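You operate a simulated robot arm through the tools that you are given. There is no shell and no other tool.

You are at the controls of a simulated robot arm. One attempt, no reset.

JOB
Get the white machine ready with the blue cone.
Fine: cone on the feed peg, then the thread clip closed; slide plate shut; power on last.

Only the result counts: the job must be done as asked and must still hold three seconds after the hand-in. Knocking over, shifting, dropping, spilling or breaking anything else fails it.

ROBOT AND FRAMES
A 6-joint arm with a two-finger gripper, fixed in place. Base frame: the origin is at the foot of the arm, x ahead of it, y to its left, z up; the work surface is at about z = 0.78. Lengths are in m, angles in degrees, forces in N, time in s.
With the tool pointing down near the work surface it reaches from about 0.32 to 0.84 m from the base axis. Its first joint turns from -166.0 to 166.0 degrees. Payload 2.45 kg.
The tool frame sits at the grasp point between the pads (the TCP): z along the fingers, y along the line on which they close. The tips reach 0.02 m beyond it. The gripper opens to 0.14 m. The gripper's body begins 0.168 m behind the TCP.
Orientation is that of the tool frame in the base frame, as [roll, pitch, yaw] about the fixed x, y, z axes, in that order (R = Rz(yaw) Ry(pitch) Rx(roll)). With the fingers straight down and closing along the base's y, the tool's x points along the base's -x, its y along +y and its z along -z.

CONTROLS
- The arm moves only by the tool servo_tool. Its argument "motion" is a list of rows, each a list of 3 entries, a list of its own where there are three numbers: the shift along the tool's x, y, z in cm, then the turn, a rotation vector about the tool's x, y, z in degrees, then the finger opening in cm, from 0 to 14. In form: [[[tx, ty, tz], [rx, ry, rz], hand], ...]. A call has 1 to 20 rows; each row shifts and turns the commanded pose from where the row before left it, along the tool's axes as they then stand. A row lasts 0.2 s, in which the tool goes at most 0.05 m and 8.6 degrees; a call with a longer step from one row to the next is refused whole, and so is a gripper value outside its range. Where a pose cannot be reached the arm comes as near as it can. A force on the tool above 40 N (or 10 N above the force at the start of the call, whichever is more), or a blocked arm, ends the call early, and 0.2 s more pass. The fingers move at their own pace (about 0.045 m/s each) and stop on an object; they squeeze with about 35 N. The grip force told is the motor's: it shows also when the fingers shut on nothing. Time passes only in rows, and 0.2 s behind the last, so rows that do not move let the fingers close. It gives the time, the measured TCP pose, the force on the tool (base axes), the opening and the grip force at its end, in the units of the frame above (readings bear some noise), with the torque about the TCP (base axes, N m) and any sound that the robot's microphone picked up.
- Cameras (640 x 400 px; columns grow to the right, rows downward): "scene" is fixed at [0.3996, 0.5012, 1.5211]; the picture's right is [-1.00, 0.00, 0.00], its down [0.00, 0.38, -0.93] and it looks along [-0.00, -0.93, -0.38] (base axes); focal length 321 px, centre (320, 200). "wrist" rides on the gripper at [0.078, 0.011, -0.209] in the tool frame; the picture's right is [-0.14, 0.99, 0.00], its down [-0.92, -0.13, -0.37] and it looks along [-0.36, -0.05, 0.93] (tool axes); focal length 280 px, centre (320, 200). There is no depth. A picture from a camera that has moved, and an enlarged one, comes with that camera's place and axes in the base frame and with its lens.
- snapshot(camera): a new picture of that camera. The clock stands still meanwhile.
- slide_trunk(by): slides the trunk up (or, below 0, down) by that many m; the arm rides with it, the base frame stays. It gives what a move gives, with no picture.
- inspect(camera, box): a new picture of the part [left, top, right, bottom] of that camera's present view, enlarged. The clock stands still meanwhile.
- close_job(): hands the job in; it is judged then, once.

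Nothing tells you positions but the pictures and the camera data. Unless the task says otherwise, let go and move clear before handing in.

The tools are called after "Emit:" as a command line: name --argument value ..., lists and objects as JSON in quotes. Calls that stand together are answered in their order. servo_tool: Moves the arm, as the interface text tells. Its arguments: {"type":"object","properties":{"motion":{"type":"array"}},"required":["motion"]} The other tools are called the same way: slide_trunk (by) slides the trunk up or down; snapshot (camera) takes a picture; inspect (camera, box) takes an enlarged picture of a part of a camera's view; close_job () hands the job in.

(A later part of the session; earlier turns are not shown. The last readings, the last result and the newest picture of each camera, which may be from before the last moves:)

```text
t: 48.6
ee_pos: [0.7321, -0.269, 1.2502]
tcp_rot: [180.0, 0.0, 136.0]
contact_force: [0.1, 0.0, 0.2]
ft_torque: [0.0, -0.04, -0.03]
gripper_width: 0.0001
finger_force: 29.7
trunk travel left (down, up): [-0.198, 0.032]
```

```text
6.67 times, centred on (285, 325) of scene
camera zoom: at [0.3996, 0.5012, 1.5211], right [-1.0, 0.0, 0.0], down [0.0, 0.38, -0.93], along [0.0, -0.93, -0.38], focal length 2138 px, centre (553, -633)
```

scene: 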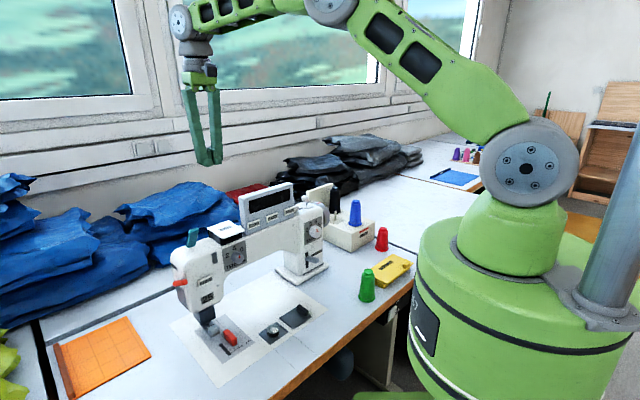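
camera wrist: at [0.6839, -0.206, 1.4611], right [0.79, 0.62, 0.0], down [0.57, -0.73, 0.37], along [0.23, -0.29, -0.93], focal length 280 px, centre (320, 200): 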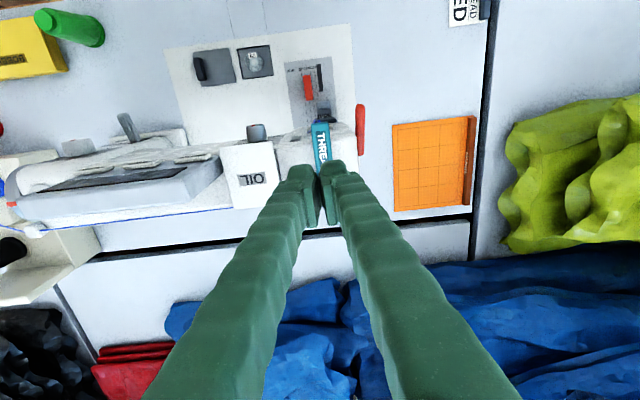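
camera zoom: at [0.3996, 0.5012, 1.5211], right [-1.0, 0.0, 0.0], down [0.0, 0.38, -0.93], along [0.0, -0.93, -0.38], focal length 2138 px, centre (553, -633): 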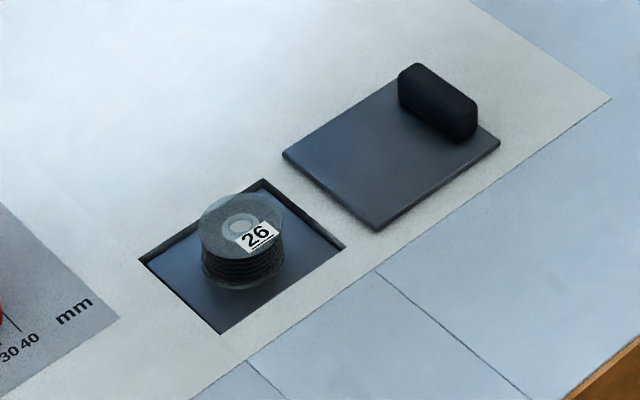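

Emit:
inspect --camera "wrist" --box '[190, 35, 280, 95]'

Emit:
inspect --camera "scene" --box '[250, 315, 295, 345]'

Emit:
inspect --camera "scene" --box '[275, 300, 320, 330]'

```text
6.67 times, centred on (235, 65) of wrist
camera zoom: at [0.6839, -0.206, 1.4611], right [0.79, 0.62, 0.0], down [0.57, -0.73, 0.37], along [0.23, -0.29, -0.93], focal length 1869 px, centre (887, 1100)
```

zoom: 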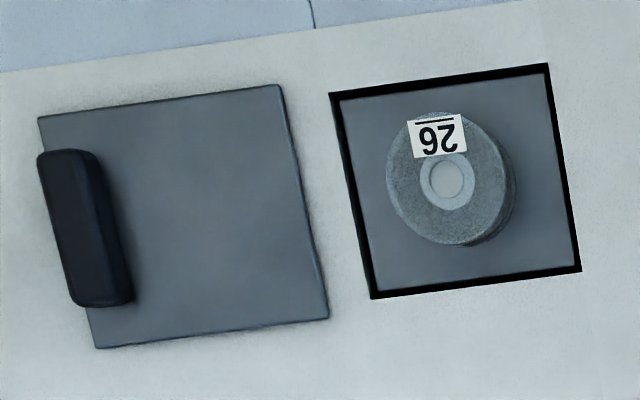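

```text
13.33 times, centred on (272, 330) of scene
camera zoom: at [0.3996, 0.5012, 1.5211], right [-1.0, 0.0, 0.0], down [0.0, 0.38, -0.93], along [0.0, -0.93, -0.38], focal length 4276 px, centre (953, -1533)
```

zoom: 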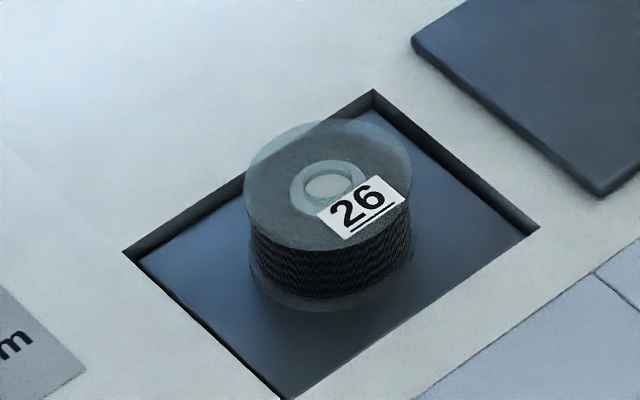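

```text
13.33 times, centred on (298, 315) of scene
camera zoom: at [0.3996, 0.5012, 1.5211], right [-1.0, 0.0, 0.0], down [0.0, 0.38, -0.93], along [0.0, -0.93, -0.38], focal length 4276 px, centre (620, -1333)
```

zoom: 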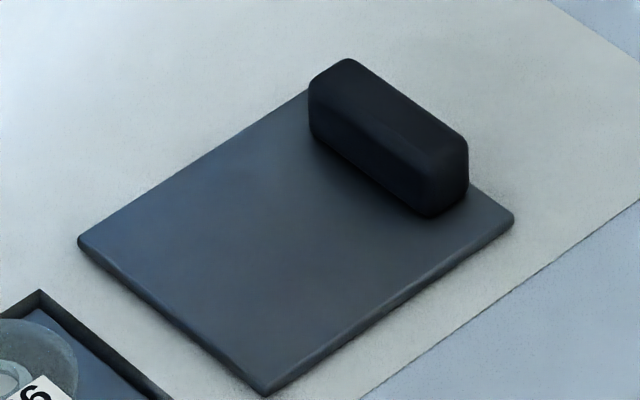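

The plate must slide about 9 cm along the table's left direction to cover the bobbin well, with its knob on the trailing edge. I'll go to a spot just behind the knob (to its right) and come down there with closed fingers, to push rather than grip.

Emit:
servo_tool --motion '[[[2.25, -3.93, 0], [0, 0, 0], 0], [[2.25, -3.93, 0], [0, 0, 0], 0], [[2.25, -3.93, 0], [0, 0, 0], 0], [[2.25, -3.93, 0], [0, 0, 0], 0], [[2.25, -3.93, 0], [0, 0, 0], 0], [[2.25, -3.93, 0], [0, 0, 0], 0], [[2.25, -3.93, 0], [0, 0, 0], 0], [[0, 0, 4], [0, 0, 0], 0], [[0, 0, 4], [0, 0, 0], 0], [[0, 0, 4], [0, 0, 0], 0], [[0, 0, 4], [0, 0, 0], 0], [[0, 0, 4], [0, 0, 0], 0]]'

Emit:
snapshot --camera "wrist"

Emit:
snapshot --camera "scene"

```text
t: 51.2
ee_pos: [0.428, -0.3576, 1.0497]
tcp_rot: [180.0, 0.0, 136.0]
contact_force: [-0.1, 0.0, 0.7]
ft_torque: [0.01, 0.04, -0.01]
gripper_width: 0.0002
finger_force: 28.8
trunk travel left (down, up): [-0.198, 0.032]
```

```text
taken
camera wrist: at [0.3804, -0.2948, 1.2596], right [0.79, 0.62, 0.0], down [0.57, -0.73, 0.37], along [0.23, -0.29, -0.93], focal length 280 px, centre (320, 200)
```

wrist: 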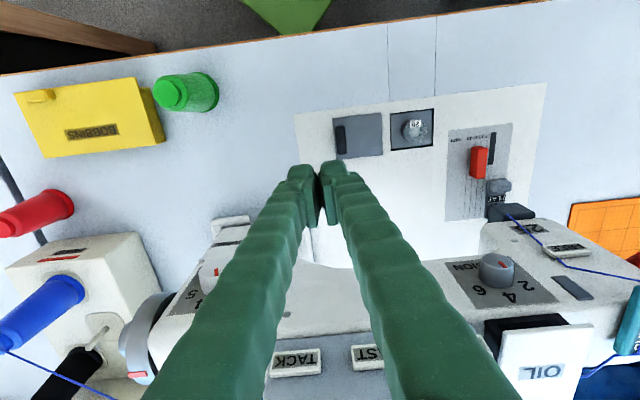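

```text
taken
```

scene: 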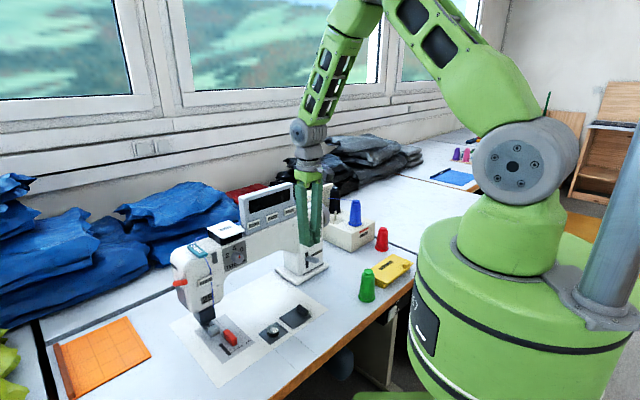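

Emit:
inspect --camera "wrist" --box '[300, 90, 460, 180]'

```text
4.00 times, centred on (380, 135) of wrist
camera zoom: at [0.3804, -0.2948, 1.2596], right [0.79, 0.62, 0.0], down [0.57, -0.73, 0.37], along [0.23, -0.29, -0.93], focal length 1122 px, centre (80, 460)
```

zoom: 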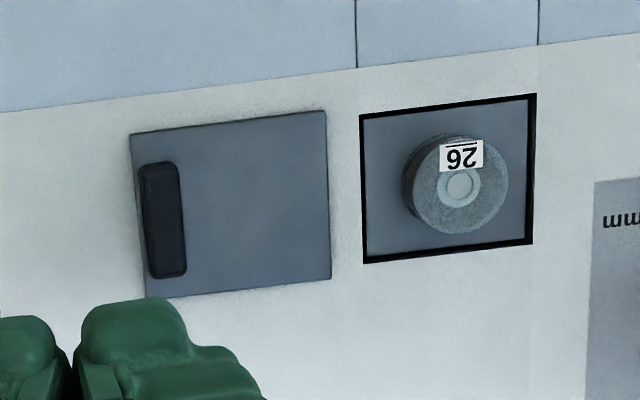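

Emit:
servo_tool --motion '[[[0, 0, 4.4], [0, 0, 0], 0], [[0, 0, 4.4], [0, 0, 0], 0], [[0, 0, 4.4], [0, 0, 0], 0], [[0, 0, 4.4], [0, 0, 0], 0], [[0, 0, 4.2], [0, 0, 0], 0], [[0, 0, 0], [0, 0, 0], 0]]'

Emit:
inspect --camera "scene" --box '[250, 270, 340, 350]'

Emit:
snapshot --camera "wrist"

```text
t: 52.6
ee_pos: [0.4281, -0.3555, 0.8289]
tcp_rot: [-180.0, 0.1, 136.0]
contact_force: [0.4, -0.6, 0.1]
ft_torque: [0.03, 0.01, 0.01]
gripper_width: 0.0
finger_force: 29.6
trunk travel left (down, up): [-0.198, 0.032]
```

```text
5.00 times, centred on (295, 310) of scene
camera zoom: at [0.3996, 0.5012, 1.5211], right [-1.0, 0.0, 0.0], down [0.0, 0.38, -0.93], along [0.0, -0.93, -0.38], focal length 1604 px, centre (445, -350)
```

zoom: 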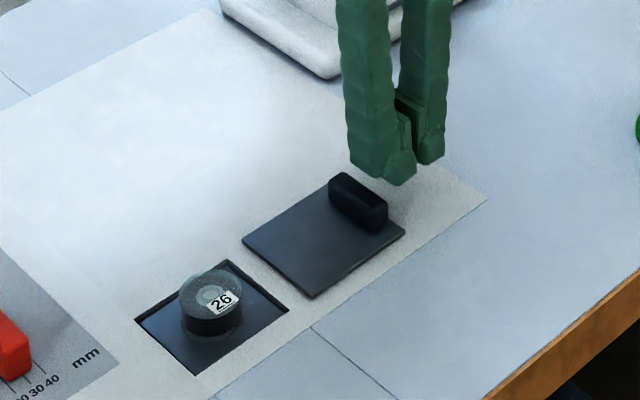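

```text
taken
camera wrist: at [0.3807, -0.2941, 1.0396], right [0.79, 0.62, 0.0], down [0.57, -0.73, 0.37], along [0.23, -0.29, -0.93], focal length 280 px, centre (320, 200)
```

wrist: 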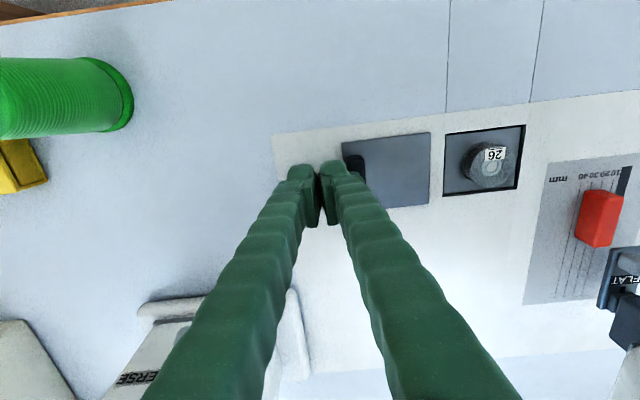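

Emit:
inspect --camera "wrist" --box '[270, 120, 440, 230]'

Emit:
inspect --camera "scene" --box '[305, 285, 345, 325]'

```text
3.64 times, centred on (355, 175) of wrist
camera zoom: at [0.3807, -0.2941, 1.0396], right [0.79, 0.62, 0.0], down [0.57, -0.73, 0.37], along [0.23, -0.29, -0.93], focal length 1020 px, centre (193, 291)
```

zoom: 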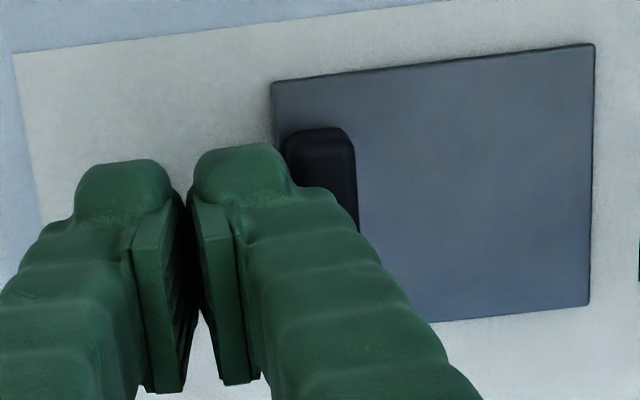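

```text
10.00 times, centred on (325, 305) of scene
camera zoom: at [0.3996, 0.5012, 1.5211], right [-1.0, 0.0, 0.0], down [0.0, 0.38, -0.93], along [0.0, -0.93, -0.38], focal length 3207 px, centre (270, -850)
```

zoom: 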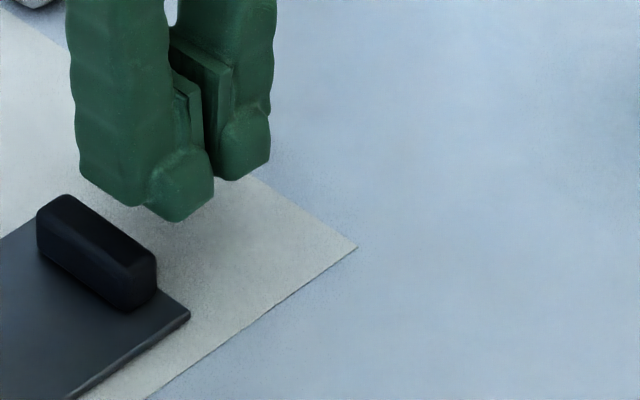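

The fingers are thicker than I allowed for, so I'll back off 1.2 cm before lowering, then go down in small steps until the tips are level with the knob.

Emit:
servo_tool --motion '[[[0, -1.2, 0], [0, 0, 0], 0], [[0, 0, 1.0], [0, 0, 0], 0], [[0, 0, 0.4], [0, 0, 0], 0], [[0, 0, 0], [0, 0, 0], 0]]'

Emit:
inspect --camera "scene" --box '[305, 285, 345, 325]'

```text
t: 53.6
ee_pos: [0.4197, -0.3645, 0.8158]
tcp_rot: [179.9, -0.1, 135.9]
contact_force: [0.6, 0.8, 0.7]
ft_torque: [0.0, -0.01, 0.02]
gripper_width: 0.0002
finger_force: 29.1
trunk travel left (down, up): [-0.198, 0.032]
```

```text
10.00 times, centred on (325, 305) of scene
camera zoom: at [0.3996, 0.5012, 1.5211], right [-1.0, 0.0, 0.0], down [0.0, 0.38, -0.93], along [0.0, -0.93, -0.38], focal length 3207 px, centre (270, -850)
```

zoom: 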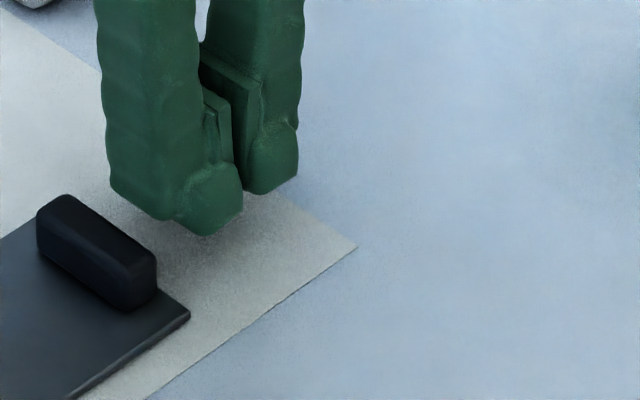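

Emit:
servo_tool --motion '[[[0, 0, 0.3], [0, 0, 0], 0], [[0, 0, 0.3], [0, 0, 0], 0], [[0, 0, 0], [0, 0, 0], 0]]'

Emit:
inspect --camera "scene" --box '[305, 285, 345, 325]'

```text
t: 54.4
ee_pos: [0.4193, -0.3655, 0.8094]
tcp_rot: [179.9, -0.1, 135.9]
contact_force: [0.2, 1.1, 0.0]
ft_torque: [0.03, -0.02, -0.03]
gripper_width: 0.0
finger_force: 28.9
trunk travel left (down, up): [-0.198, 0.032]
```

```text
10.00 times, centred on (325, 305) of scene
camera zoom: at [0.3996, 0.5012, 1.5211], right [-1.0, 0.0, 0.0], down [0.0, 0.38, -0.93], along [0.0, -0.93, -0.38], focal length 3207 px, centre (270, -850)
```

zoom: 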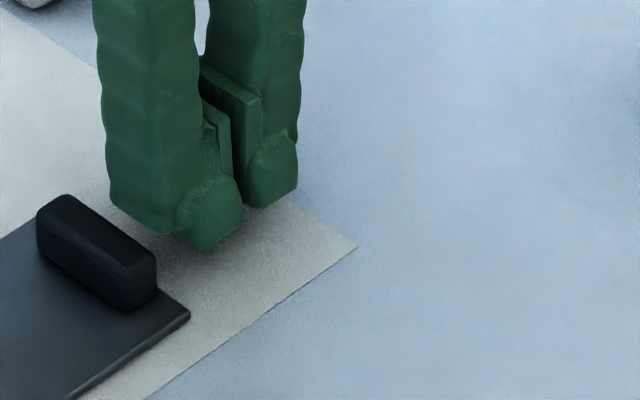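

The tips are now level with the knob's body and clear of the bed. I'll push left in small steps, watching for any sign of the plate meeting the bobbin.

Emit:
servo_tool --motion '[[[0, 1.0, 0], [0, 0, 0], 0], [[0, 1.0, 0], [0, 0, 0], 0], [[0, 1.0, 0], [0, 0, 0], 0], [[0, 0, 0], [0, 0, 0], 0]]'

Emit:
inspect --camera "scene" --box '[250, 270, 340, 350]'

```text
t: 55.4
ee_pos: [0.4405, -0.3436, 0.8099]
tcp_rot: [179.9, -0.1, 136.0]
contact_force: [0.4, -0.6, 0.2]
ft_torque: [-0.02, 0.01, -0.02]
gripper_width: 0.0
finger_force: 29.5
trunk travel left (down, up): [-0.198, 0.032]
```

```text
5.00 times, centred on (295, 310) of scene
camera zoom: at [0.3996, 0.5012, 1.5211], right [-1.0, 0.0, 0.0], down [0.0, 0.38, -0.93], along [0.0, -0.93, -0.38], focal length 1604 px, centre (445, -350)
```

zoom: 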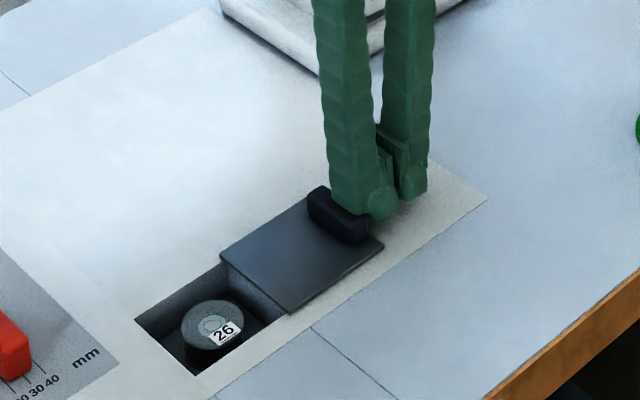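

The plate slides freely, and the well turns out to be deep enough that it passes over the bobbin. I'll keep pushing.

Emit:
servo_tool --motion '[[[0, 1.0, 0], [0, 0, 0], 0], [[0, 1.0, 0], [0, 0, 0], 0], [[0, 1.0, 0], [0, 0, 0], 0], [[0, 1.0, 0], [0, 0, 0], 0], [[0, 1.0, 0], [0, 0, 0], 0], [[0, 0, 0], [0, 0, 0], 0]]'

Emit:
inspect --camera "scene" --box '[240, 280, 330, 360]'

```text
t: 56.8
ee_pos: [0.4742, -0.3071, 0.8103]
tcp_rot: [-180.0, 0.0, 136.0]
contact_force: [0.7, 0.2, -0.2]
ft_torque: [0.03, 0.0, -0.05]
gripper_width: 0.0
finger_force: 29.9
trunk travel left (down, up): [-0.198, 0.032]
```

```text
5.00 times, centred on (285, 320) of scene
camera zoom: at [0.3996, 0.5012, 1.5211], right [-1.0, 0.0, 0.0], down [0.0, 0.38, -0.93], along [0.0, -0.93, -0.38], focal length 1604 px, centre (495, -400)
```

zoom: 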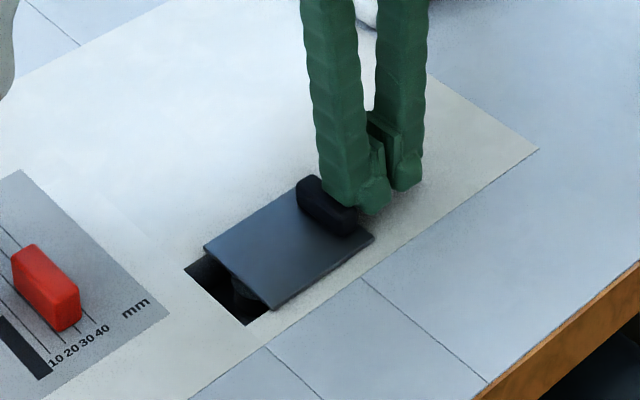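

Emit:
servo_tool --motion '[[[0, 1.0, 0], [0, 0, 0], 0], [[0, 0.6, 0], [0, 0, 0], 0], [[0, 0, 0], [0, 0, 0], 0]]'

Emit:
inspect --camera "scene" --box '[240, 280, 330, 360]'

```text
t: 57.6
ee_pos: [0.4867, -0.2948, 0.8101]
tcp_rot: [-180.0, 0.0, 136.0]
contact_force: [0.3, -0.9, 0.4]
ft_torque: [-0.02, -0.03, 0.0]
gripper_width: 0.0
finger_force: 29.7
trunk travel left (down, up): [-0.198, 0.032]
```

```text
5.00 times, centred on (285, 320) of scene
camera zoom: at [0.3996, 0.5012, 1.5211], right [-1.0, 0.0, 0.0], down [0.0, 0.38, -0.93], along [0.0, -0.93, -0.38], focal length 1604 px, centre (495, -400)
```

zoom: 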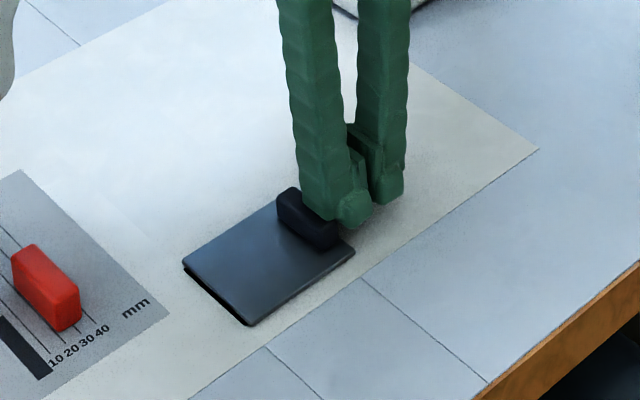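

Emit:
servo_tool --motion '[[[0, 0.3, 0], [0, 0, 0], 0], [[0, 0.2, 0], [0, 0, 0], 0], [[0, 0, 0], [0, 0, 0], 0]]'

Emit:
inspect --camera "scene" --box '[240, 280, 330, 360]'

```text
t: 58.4
ee_pos: [0.4894, -0.2913, 0.8102]
tcp_rot: [-180.0, 0.1, 136.0]
contact_force: [-0.6, -0.2, 0.6]
ft_torque: [0.03, -0.01, 0.0]
gripper_width: 0.0001
finger_force: 29.6
trunk travel left (down, up): [-0.198, 0.032]
```

```text
5.00 times, centred on (285, 320) of scene
camera zoom: at [0.3996, 0.5012, 1.5211], right [-1.0, 0.0, 0.0], down [0.0, 0.38, -0.93], along [0.0, -0.93, -0.38], focal length 1604 px, centre (495, -400)
```

zoom: 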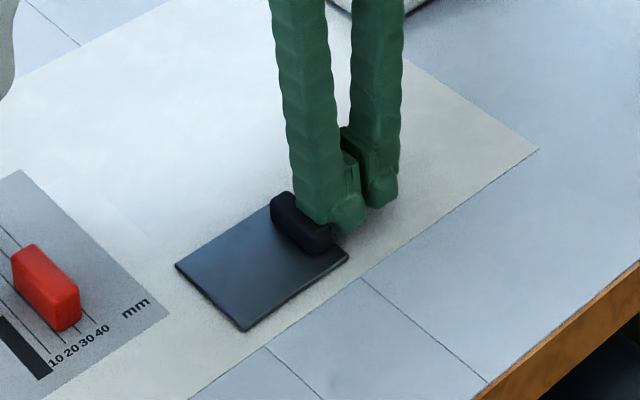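

The well is fully covered now. One more tiny nudge to feel for the end stop.

Emit:
servo_tool --motion '[[[0, 0.2, 0], [0, 0, 0], 0], [[0, 0, 0], [0, 0, 0], 0]]'

Emit:
inspect --camera "scene" --box '[240, 280, 330, 360]'

```text
t: 59.0
ee_pos: [0.4911, -0.2906, 0.8109]
tcp_rot: [180.0, 0.0, 136.0]
contact_force: [-5.2, -3.5, 0.4]
ft_torque: [-0.03, 0.03, -0.1]
gripper_width: 0.0
finger_force: 29.3
trunk travel left (down, up): [-0.198, 0.032]
```

```text
5.00 times, centred on (285, 320) of scene
camera zoom: at [0.3996, 0.5012, 1.5211], right [-1.0, 0.0, 0.0], down [0.0, 0.38, -0.93], along [0.0, -0.93, -0.38], focal length 1604 px, centre (495, -400)
```

zoom: 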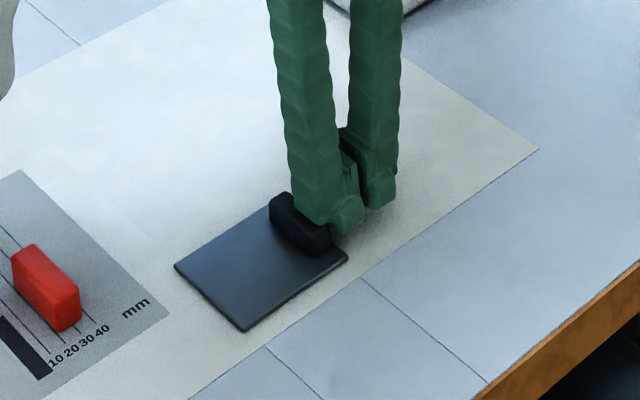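

The plate has reached its end stop (about 6 N of resistance), fully shut. I'll back off and rise.

Emit:
servo_tool --motion '[[[0, -1.2, 0], [0, 0, 0], 0], [[0, 0, -4], [0, 0, 0], 0], [[0, 0, -4.5], [0, 0, 0], 0], [[0, 0, -4.5], [0, 0, 0], 0], [[0, 0, -4.5], [0, 0, 0], 0], [[0, 0, -4.5], [0, 0, 0], 0]]'

Emit:
snapshot --camera "wrist"

Emit:
inspect --camera "scene" --box '[340, 270, 440, 350]'

```text
t: 60.4
ee_pos: [0.4818, -0.2986, 1.0301]
tcp_rot: [-180.0, 0.0, 136.1]
contact_force: [-0.8, 0.1, -0.4]
ft_torque: [-0.01, -0.06, -0.01]
gripper_width: 0.0001
finger_force: 29.5
trunk travel left (down, up): [-0.198, 0.032]
```

```text
taken
camera wrist: at [0.4331, -0.2366, 1.2419], right [0.79, 0.62, 0.0], down [0.57, -0.73, 0.37], along [0.23, -0.29, -0.93], focal length 280 px, centre (320, 200)
```

wrist: 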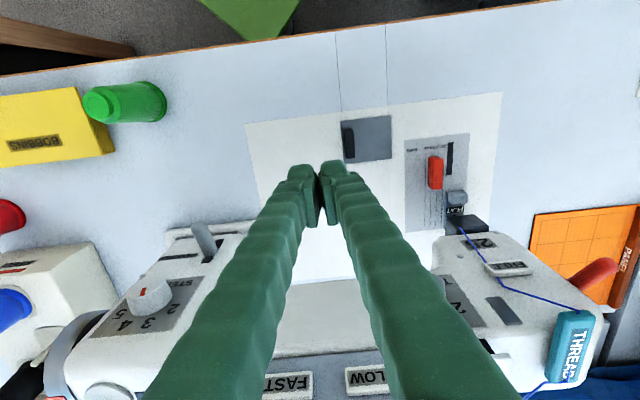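

```text
5.00 times, centred on (390, 310) of scene
camera zoom: at [0.3996, 0.5012, 1.5211], right [-1.0, 0.0, 0.0], down [0.0, 0.38, -0.93], along [0.0, -0.93, -0.38], focal length 1604 px, centre (-30, -350)
```

zoom: 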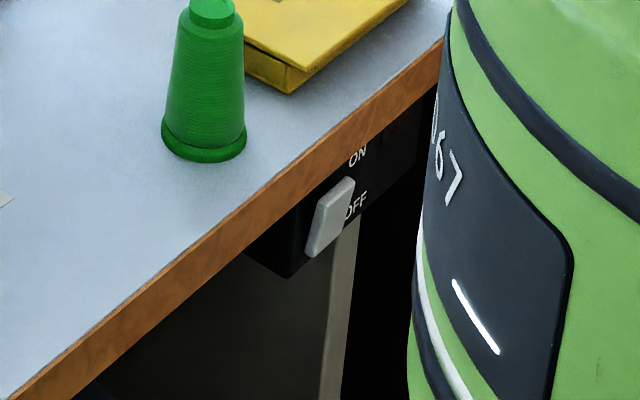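

Clip shut, plate shut. Now the power switch: it's on a black box under the table's front edge, with the grey paddle at OFF. I'll carry the hand round in front of the table edge and tilt the camera to look at it.

Emit:
servo_tool --motion '[[[2.49, -3.72, 0], [0, 0, 0], 0], [[2.49, -3.72, 0], [0, 0, 0], 0], [[2.49, -3.72, 0], [0, 0, 0], 0], [[2.49, -3.72, 0], [0, 0, 0], 0], [[2.49, -3.72, 0], [0, 0, 0], 0], [[2.49, -3.72, 0], [0, 0, 0], 0], [[2.49, -3.72, 0], [0, 0, 0], 0], [[2.49, -3.72, 0], [0, 0, 0], 0], [[2.49, -3.72, 0], [0, 0, 0], 0]]'

Emit:
snapshot --camera "wrist"

Emit:
snapshot --camera "scene"

```text
t: 62.4
ee_pos: [0.0881, -0.3847, 1.0305]
tcp_rot: [180.0, 0.1, 136.0]
contact_force: [0.4, -0.4, 0.7]
ft_torque: [0.02, -0.06, -0.02]
gripper_width: 0.0
finger_force: 29.7
trunk travel left (down, up): [-0.198, 0.032]
```

```text
taken
camera wrist: at [0.04, -0.3222, 1.2412], right [0.79, 0.62, 0.0], down [0.57, -0.73, 0.37], along [0.23, -0.29, -0.93], focal length 280 px, centre (320, 200)
```

wrist: 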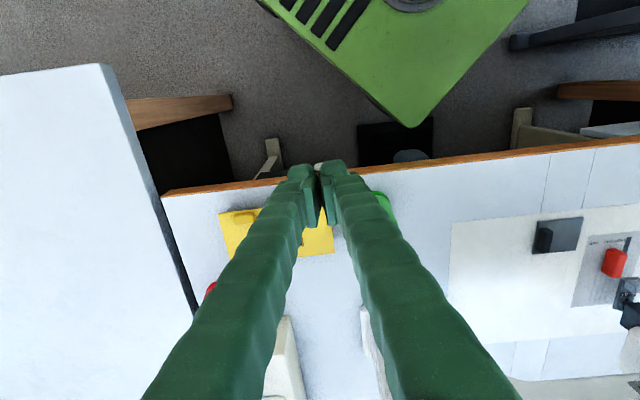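

```text
taken
```

scene: 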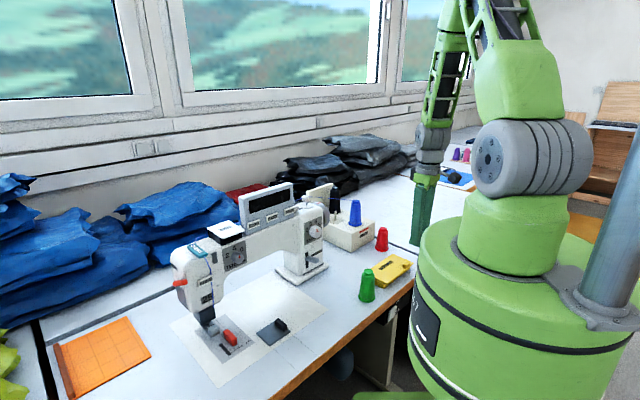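

Emit:
inspect --camera "wrist" --box '[240, 110, 400, 210]'

```text
4.00 times, centred on (320, 160) of wrist
camera zoom: at [0.04, -0.3222, 1.2412], right [0.79, 0.62, 0.0], down [0.57, -0.73, 0.37], along [0.23, -0.29, -0.93], focal length 1122 px, centre (320, 360)
```

zoom: 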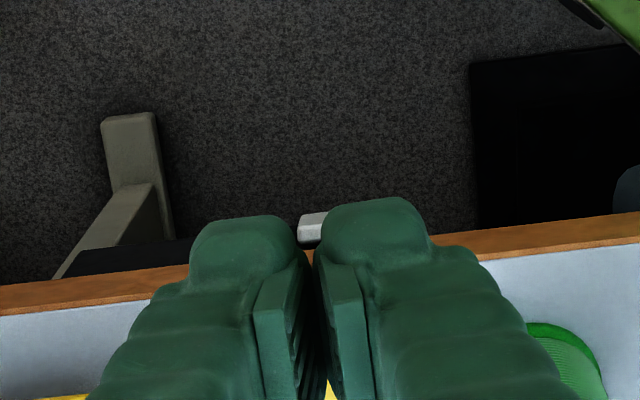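

Emit:
inspect --camera "scene" --box '[382, 298, 412, 328]'

```text
13.33 times, centred on (397, 313) of scene
camera zoom: at [0.3996, 0.5012, 1.5211], right [-1.0, 0.0, 0.0], down [0.0, 0.38, -0.93], along [0.0, -0.93, -0.38], focal length 4276 px, centre (-707, -1307)
```

zoom: 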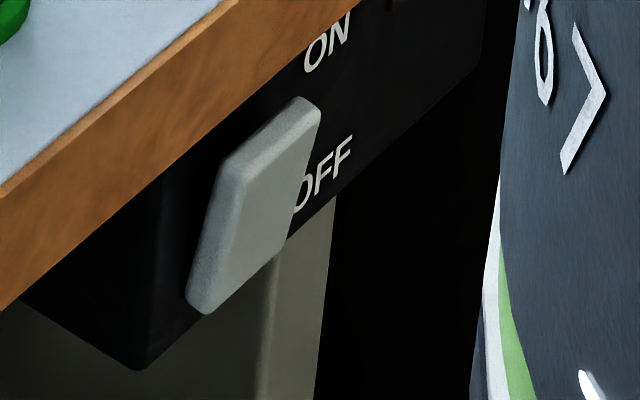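

The paddle looks like a rocker: its lower half sits in (OFF), upper half stands out toward me. I'll open the fingers for an unobstructed view and lower a bit to measure it.

Emit:
servo_tool --motion '[[[1, 0, 0], [0, 0, 0], 6], [[1, 0, 0], [0, 0, 0], 12], [[0, 0, 0], [0, 0, 0], 12], [[0, 0, 0], [0, 0, 0], 12], [[0, 0, 0], [0, 0, 0], 12], [[0, 0, 0], [0, 0, 0], 12]]'

Emit:
snapshot --camera "wrist"

Emit:
inspect --camera "wrist" --box '[280, 140, 360, 200]'

```text
t: 63.8
ee_pos: [0.0757, -0.3704, 1.0291]
tcp_rot: [-179.9, 0.0, 136.1]
contact_force: [-0.3, -0.1, -0.2]
ft_torque: [-0.03, 0.02, 0.03]
gripper_width: 0.1202
finger_force: 0.2
trunk travel left (down, up): [-0.198, 0.032]
```

```text
taken
camera wrist: at [0.0265, -0.3079, 1.2413], right [0.79, 0.62, 0.0], down [0.57, -0.73, 0.37], along [0.23, -0.29, -0.93], focal length 280 px, centre (320, 200)
```

wrist: 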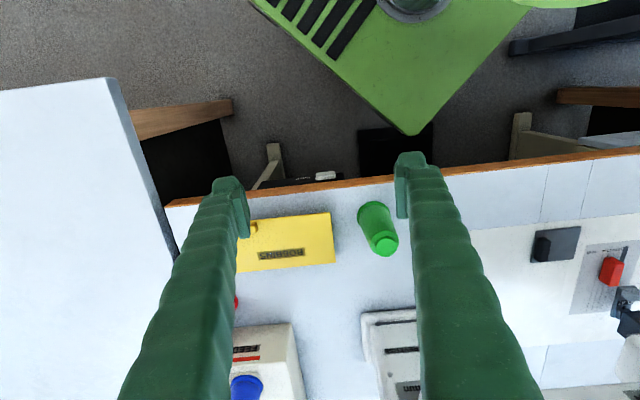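

```text
6.67 times, centred on (320, 170) of wrist
camera zoom: at [0.0265, -0.3079, 1.2413], right [0.79, 0.62, 0.0], down [0.57, -0.73, 0.37], along [0.23, -0.29, -0.93], focal length 1869 px, centre (320, 400)
```

zoom: 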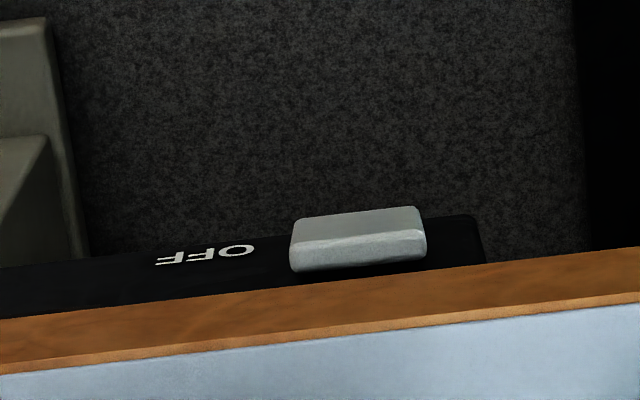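

Triangulated, the rocker spans z ≈ 0.665–0.715 at u ≈ -0.214, with its top edge about 6 mm further out than its bottom, so ON means pressing the top half in toward the table. I'll close the fingers, tip them slightly toward the table and lower in front of the edge.

Emit:
servo_tool --motion '[[[0, 0, 0], [0, -5, 0], 6], [[-1.5, 0, 0], [0, 0, 0], 3], [[0, 0, 0], [0, 0, 0], 0], [[0, 0, 0], [0, 0, 0], 0], [[0.35, 0, 4.2], [0, 0, 0], 0], [[0.35, 0, 4.2], [0, 0, 0], 0], [[0.35, 0, 4.2], [0, 0, 0], 0], [[0.35, 0, 4.2], [0, 0, 0], 0], [[0, 0, 0], [0, 0, 0], 0]]'

Emit:
snapshot --camera "wrist"

Emit:
snapshot --camera "scene"

```text
t: 65.8
ee_pos: [0.072, -0.413, 0.8913]
tcp_rot: [178.9, 4.6, 136.0]
contact_force: [0.5, 0.0, -0.1]
ft_torque: [-0.03, 0.04, 0.01]
gripper_width: 0.0
finger_force: 29.4
out of reach, approached as far as the arm can: row 7, 8
trunk travel left (down, up): [-0.198, 0.032]
```

```text
taken
camera wrist: at [0.0098, -0.3416, 1.0954], right [0.79, 0.62, 0.03], down [0.55, -0.71, 0.44], along [0.29, -0.33, -0.9], focal length 280 px, centre (320, 200)
```

wrist: 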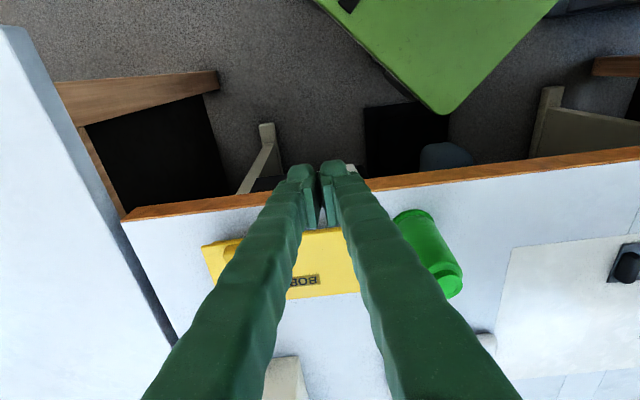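

```text
taken
```

scene: 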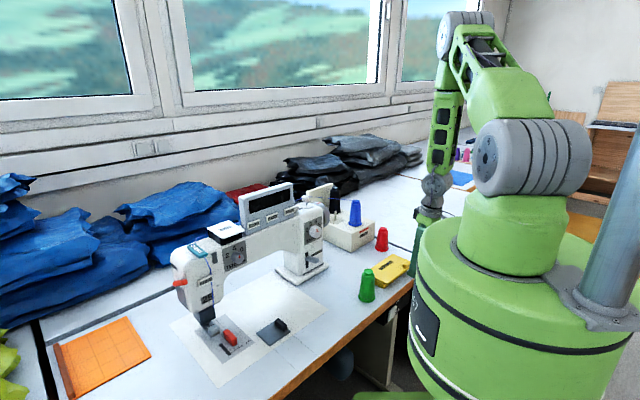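

The arm is folded to its limit here. I'll rise a little, correct sideways, and then lower the whole trunk so the hand gets down to switch height comfortably.

Emit:
servo_tool --motion '[[[0, 1.65, -3], [0, 0, 0], 0], [[0, 1.65, -3], [0, 0, 0], 0], [[0, 0, 0], [0, 0, 0], 0]]'

```text
t: 66.6
ee_pos: [0.0917, -0.3866, 0.9514]
tcp_rot: [179.9, 4.9, 136.0]
contact_force: [0.3, 0.7, -0.2]
ft_torque: [0.01, -0.05, 0.01]
gripper_width: 0.0
finger_force: 29.5
trunk travel left (down, up): [-0.198, 0.032]
```

Emit:
slide_trunk --by -0.12

Emit:
snapshot --camera "wrist"

Emit:
snapshot --camera "scene"

```text
t: 68.1
ee_pos: [0.0903, -0.3871, 0.8315]
tcp_rot: [179.9, 4.9, 136.0]
contact_force: [0.3, -0.2, 0.6]
ft_torque: [-0.03, 0.01, -0.02]
gripper_width: 0.0
finger_force: 29.2
trunk travel left (down, up): [-0.078, 0.152]
```

```text
taken
camera wrist: at [0.0303, -0.3117, 1.0348], right [0.79, 0.62, 0.01], down [0.55, -0.71, 0.45], along [0.28, -0.34, -0.89], focal length 280 px, centre (320, 200)
```

wrist: 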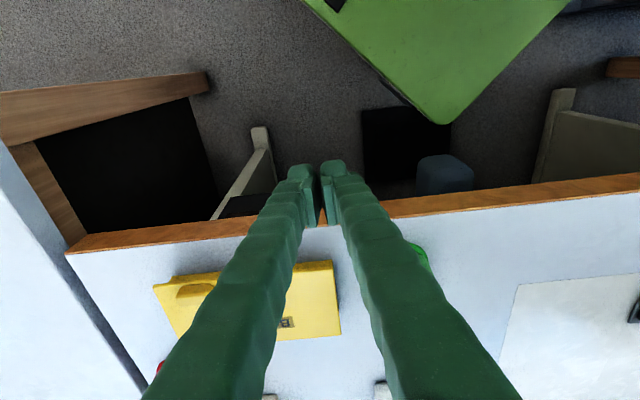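

```text
taken
```

scene: 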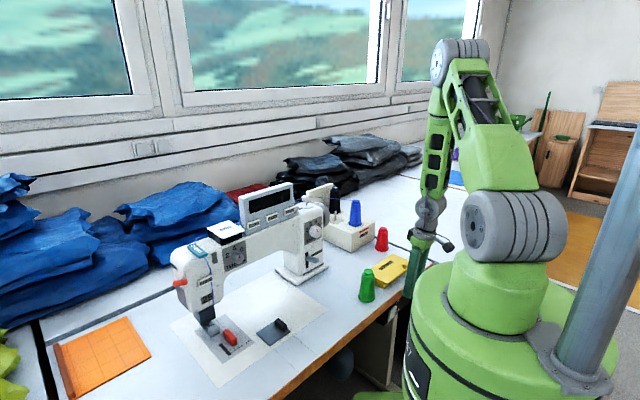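

Emit:
slide_trunk --by -0.06

Emit:
inspect --camera "wrist" --box '[240, 130, 400, 230]'

Emit:
inspect --camera "scene" --box '[360, 270, 440, 350]'

```text
t: 69.1
ee_pos: [0.0908, -0.3869, 0.7716]
tcp_rot: [180.0, 4.8, 135.9]
contact_force: [-0.5, 0.2, 0.2]
ft_torque: [-0.01, -0.03, 0.02]
gripper_width: 0.0001
finger_force: 29.0
trunk travel left (down, up): [-0.018, 0.212]
```

```text
4.00 times, centred on (320, 180) of wrist
camera zoom: at [0.0302, -0.3117, 0.9748], right [0.79, 0.62, 0.01], down [0.55, -0.71, 0.45], along [0.28, -0.34, -0.89], focal length 1122 px, centre (320, 280)
```

zoom: 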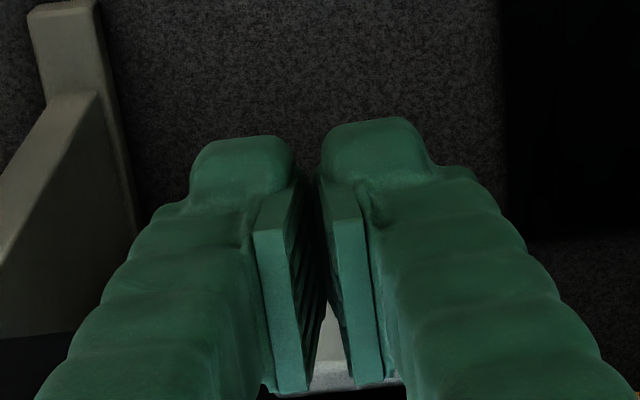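

```text
5.00 times, centred on (400, 310) of scene
camera zoom: at [0.3996, 0.5012, 1.5211], right [-1.0, 0.0, 0.0], down [0.0, 0.38, -0.93], along [0.0, -0.93, -0.38], focal length 1604 px, centre (-80, -350)
```

zoom: 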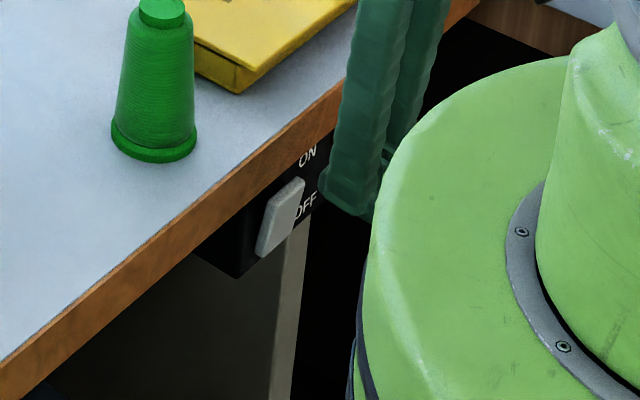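

The fingers are in front of the switch and aligned with it sideways. I'll lower them the last 5 cm so the tips face the rocker's upper half.

Emit:
servo_tool --motion '[[[0.14, 0, 1.7], [0, 0, 0], 0], [[0.14, 0, 1.7], [0, 0, 0], 0], [[0.14, 0, 1.7], [0, 0, 0], 0], [[0, 0, 0], [0, 0, 0], 0]]'

Emit:
inspect --camera "scene" --box '[360, 280, 430, 350]'

```text
t: 70.1
ee_pos: [0.091, -0.4064, 0.7335]
tcp_rot: [179.4, 4.7, 136.0]
contact_force: [0.9, -0.3, 0.1]
ft_torque: [0.02, 0.03, -0.02]
gripper_width: 0.0
finger_force: 29.3
out of reach, approached as far as the arm can: row 1, 2, 3
trunk travel left (down, up): [-0.018, 0.212]
```

```text
5.71 times, centred on (395, 315) of scene
camera zoom: at [0.3996, 0.5012, 1.5211], right [-1.0, 0.0, 0.0], down [0.0, 0.38, -0.93], along [0.0, -0.93, -0.38], focal length 1833 px, centre (-109, -457)
```

zoom: 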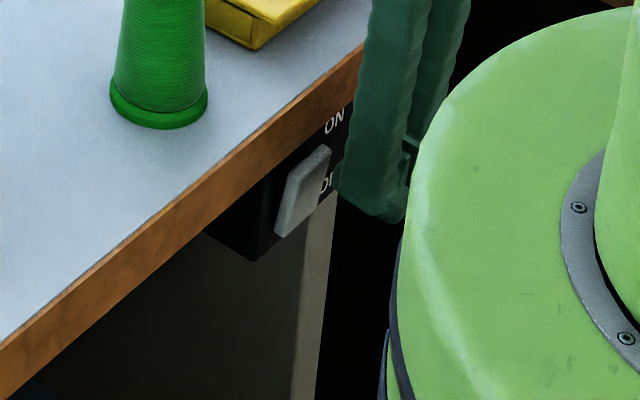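

Emit:
servo_tool --motion '[[[-1.1, 1.45, 0], [0, 0, 0], 0], [[0, 0, 0], [0, 0, 0], 0]]'

```text
t: 70.7
ee_pos: [0.11, -0.4047, 0.7346]
tcp_rot: [179.4, 4.7, 136.0]
contact_force: [0.6, -0.4, -0.5]
ft_torque: [0.0, 0.02, -0.02]
gripper_width: 0.0
finger_force: 29.2
trunk travel left (down, up): [-0.018, 0.212]
```

Emit:
slide_trunk --by -0.014

Emit:
inspect --camera "scene" --box '[375, 290, 415, 330]'

Emit:
inspect --camera "wrist" --box '[260, 140, 380, 260]'

```text
t: 71.3
ee_pos: [0.1101, -0.405, 0.7221]
tcp_rot: [179.5, 4.7, 136.0]
contact_force: [0.2, 0.0, -0.4]
ft_torque: [-0.02, -0.03, 0.0]
gripper_width: 0.0
finger_force: 29.3
trunk travel left (down, up): [-0.004, 0.226]
```

```text
10.00 times, centred on (395, 310) of scene
camera zoom: at [0.3996, 0.5012, 1.5211], right [-1.0, 0.0, 0.0], down [0.0, 0.38, -0.93], along [0.0, -0.93, -0.38], focal length 3207 px, centre (-430, -900)
```

zoom: 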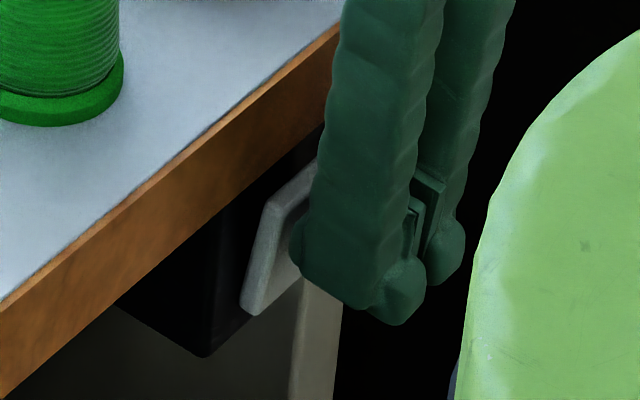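

```text
3.33 times, centred on (320, 200) of wrist
camera zoom: at [0.0479, -0.332, 0.9248], right [0.79, 0.62, 0.02], down [0.55, -0.71, 0.44], along [0.29, -0.34, -0.9], focal length 935 px, centre (320, 200)
```

zoom: 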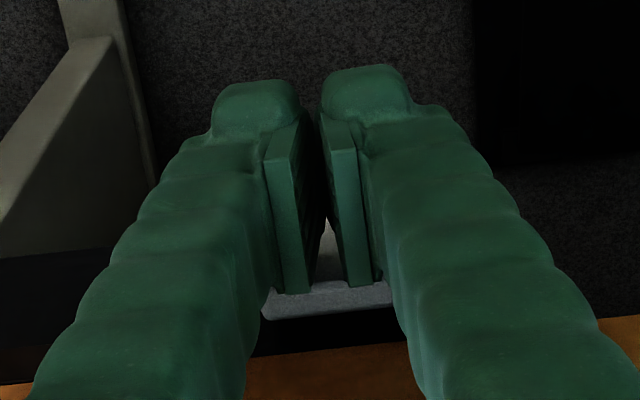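

The fingertips now face the upper half of the rocker with about a 1 cm gap. I'll press in toward the table in small steps, watching force and sound.

Emit:
servo_tool --motion '[[[-0.4, 0, 0.03], [0, 0, 0], 0], [[-0.4, 0, 0.03], [0, 0, 0], 0], [[0, 0, 0], [0, 0, 0], 0]]'

Emit:
inspect --camera "scene" --box '[375, 290, 415, 330]'

```text
t: 72.2
ee_pos: [0.1156, -0.4117, 0.7198]
tcp_rot: [179.4, 4.7, 136.0]
contact_force: [-0.8, 0.9, 0.4]
ft_torque: [0.05, 0.0, -0.01]
gripper_width: 0.0001
finger_force: 29.2
trunk travel left (down, up): [-0.004, 0.226]
```

```text
10.00 times, centred on (395, 310) of scene
camera zoom: at [0.3996, 0.5012, 1.5211], right [-1.0, 0.0, 0.0], down [0.0, 0.38, -0.93], along [0.0, -0.93, -0.38], focal length 3207 px, centre (-430, -900)
```

zoom: 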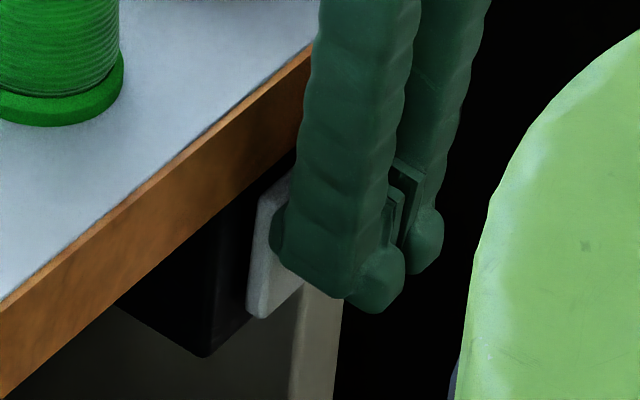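

The rocker's top has started to go in with very little force. I'll press further in small steps.

Emit:
servo_tool --motion '[[[-0.3, 0, 0.02], [0, 0, 0], 0], [[0, 0, 0], [0, 0, 0], 0]]'

Emit:
inspect --camera "scene" --box '[375, 290, 415, 330]'

```text
t: 72.8
ee_pos: [0.1167, -0.4125, 0.7222]
tcp_rot: [179.4, 4.6, 136.0]
contact_force: [-3.6, 3.1, 0.9]
ft_torque: [0.03, -0.02, 0.01]
gripper_width: 0.0
finger_force: 29.8
trunk travel left (down, up): [-0.004, 0.226]
```

```text
10.00 times, centred on (395, 310) of scene
camera zoom: at [0.3996, 0.5012, 1.5211], right [-1.0, 0.0, 0.0], down [0.0, 0.38, -0.93], along [0.0, -0.93, -0.38], focal length 3207 px, centre (-430, -900)
```

zoom: 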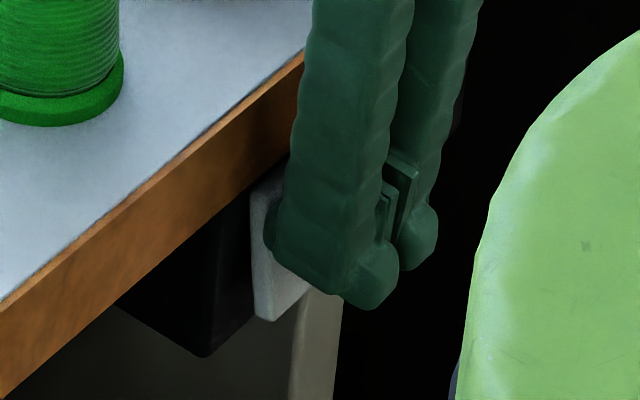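

Emit:
servo_tool --motion '[[[-0.2, 0, 0.02], [0, 0, 0], 0], [[0, 0, 0], [0, 0, 0], 0]]'

Emit:
snapshot --camera "scene"

Emit:
inspect --camera "scene" --box '[375, 290, 415, 330]'

```text
t: 73.3
ee_pos: [0.1183, -0.4122, 0.7207]
tcp_rot: [179.4, 4.7, 135.9]
contact_force: [-11.6, 9.8, 2.4]
ft_torque: [0.01, 0.13, -0.13]
gripper_width: 0.0059
finger_force: 29.4
trunk travel left (down, up): [-0.004, 0.226]
```

```text
taken
```

scene: 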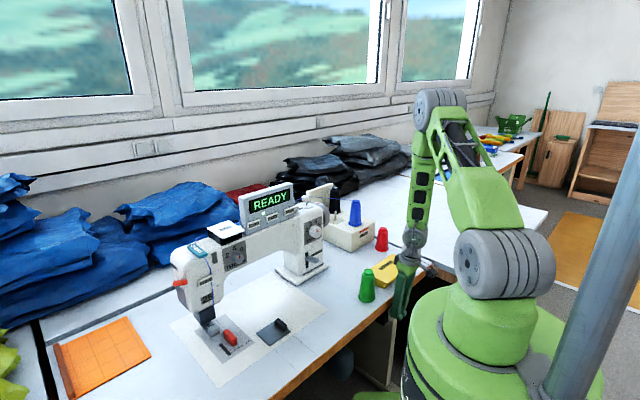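

```text
10.00 times, centred on (395, 310) of scene
camera zoom: at [0.3996, 0.5012, 1.5211], right [-1.0, 0.0, 0.0], down [0.0, 0.38, -0.93], along [0.0, -0.93, -0.38], focal length 3207 px, centre (-430, -900)
```

zoom: 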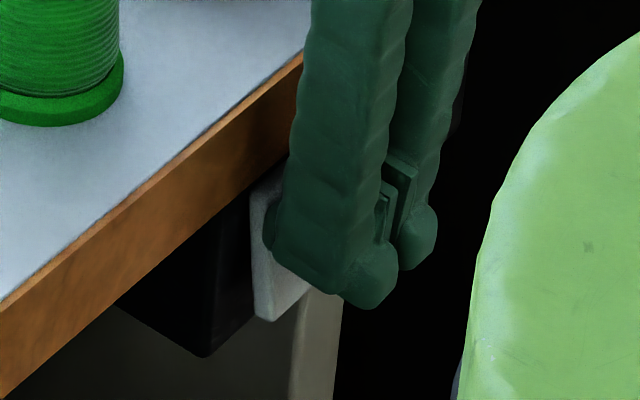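

The display now shows READY. I'll withdraw gently away from the switch and then rise clear.

Emit:
servo_tool --motion '[[[0.6, 0, -0.05], [0, 0, 0], 0], [[0.6, 0, -0.05], [0, 0, 0], 0], [[0, 0, -3], [0, 0, 0], 0], [[0.4, 0, -4], [0, 0, 0], 0], [[0.4, 0, -4], [0, 0, 0], 0], [[0.4, 0, -4], [0, 0, 0], 0], [[0, 0, -4], [0, 0, 0], 0], [[0, 0, -4], [0, 0, 0], 0]]'

Emit:
snapshot --camera "scene"

Emit:
inspect --camera "scene" --box '[375, 290, 415, 330]'

Emit:
inspect --camera "scene" --box '[160, 170, 420, 360]'

```text
t: 75.2
ee_pos: [0.0864, -0.3836, 0.9503]
tcp_rot: [179.4, 4.8, 135.9]
contact_force: [-0.1, 0.0, 0.1]
ft_torque: [-0.02, -0.02, 0.01]
gripper_width: 0.0
finger_force: 29.0
trunk travel left (down, up): [-0.004, 0.226]
```

```text
taken
```

scene: 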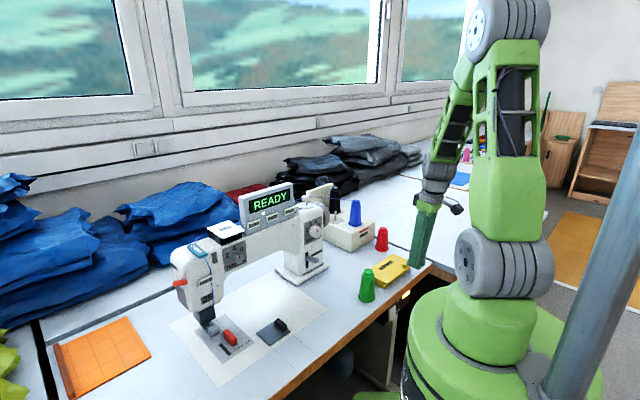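

```text
10.00 times, centred on (395, 310) of scene
camera zoom: at [0.3996, 0.5012, 1.5211], right [-1.0, 0.0, 0.0], down [0.0, 0.38, -0.93], along [0.0, -0.93, -0.38], focal length 3207 px, centre (-430, -900)
```

zoom: 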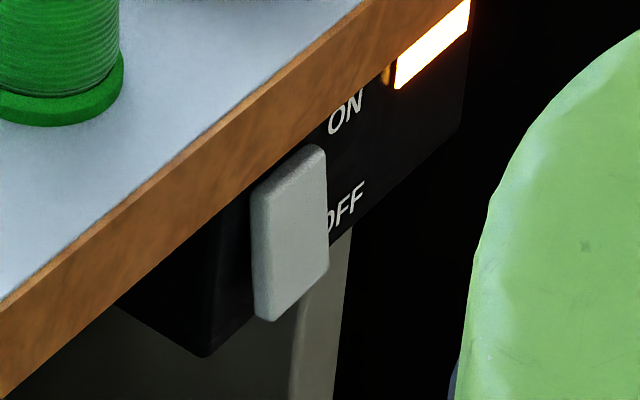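

```text
2.11 times, centred on (290, 265) of scene
camera zoom: at [0.3996, 0.5012, 1.5211], right [-1.0, 0.0, 0.0], down [0.0, 0.38, -0.93], along [0.0, -0.93, -0.38], focal length 675 px, centre (383, 63)
```

zoom: 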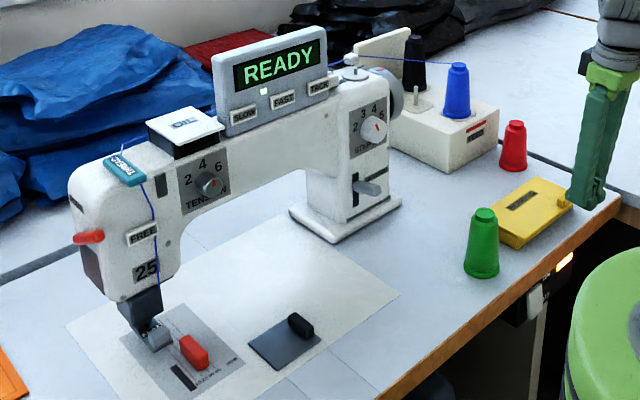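

The machine shows READY, the power lamp is lit, the rocker stays at ON, the thread runs from the blue cone through the closed clip, and the plate is shut. I'll raise the hand a bit more, take a final look, and then hand in.

Emit:
servo_tool --motion '[[[0, 0, -4], [0, 0, 0], 2], [[0, 0, -4], [0, 0, 0], 4], [[0, 0, 0], [0, 0, 0], 4], [[0, 0, 0], [0, 0, 0], 4], [[0, 0, 0], [0, 0, 0], 4]]'

Emit:
inspect --camera "scene" --box '[160, 170, 420, 360]'

```text
t: 76.3
ee_pos: [0.0817, -0.3821, 1.0295]
tcp_rot: [179.4, 4.8, 136.0]
contact_force: [1.0, 0.2, -0.1]
ft_torque: [0.0, 0.02, 0.0]
gripper_width: 0.0397
finger_force: 0.1
trunk travel left (down, up): [-0.004, 0.226]
```

```text
2.11 times, centred on (290, 265) of scene
camera zoom: at [0.3996, 0.5012, 1.5211], right [-1.0, 0.0, 0.0], down [0.0, 0.38, -0.93], along [0.0, -0.93, -0.38], focal length 675 px, centre (383, 63)
```

zoom: 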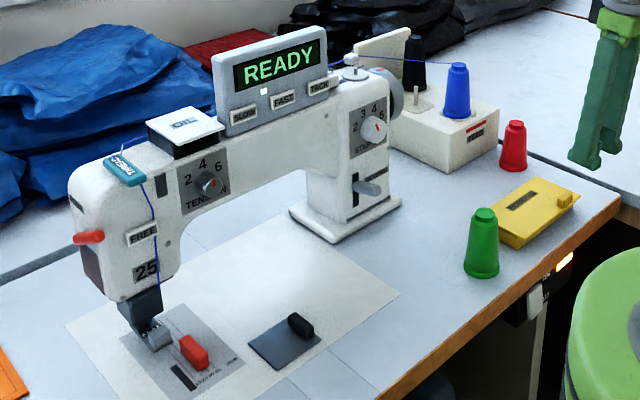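

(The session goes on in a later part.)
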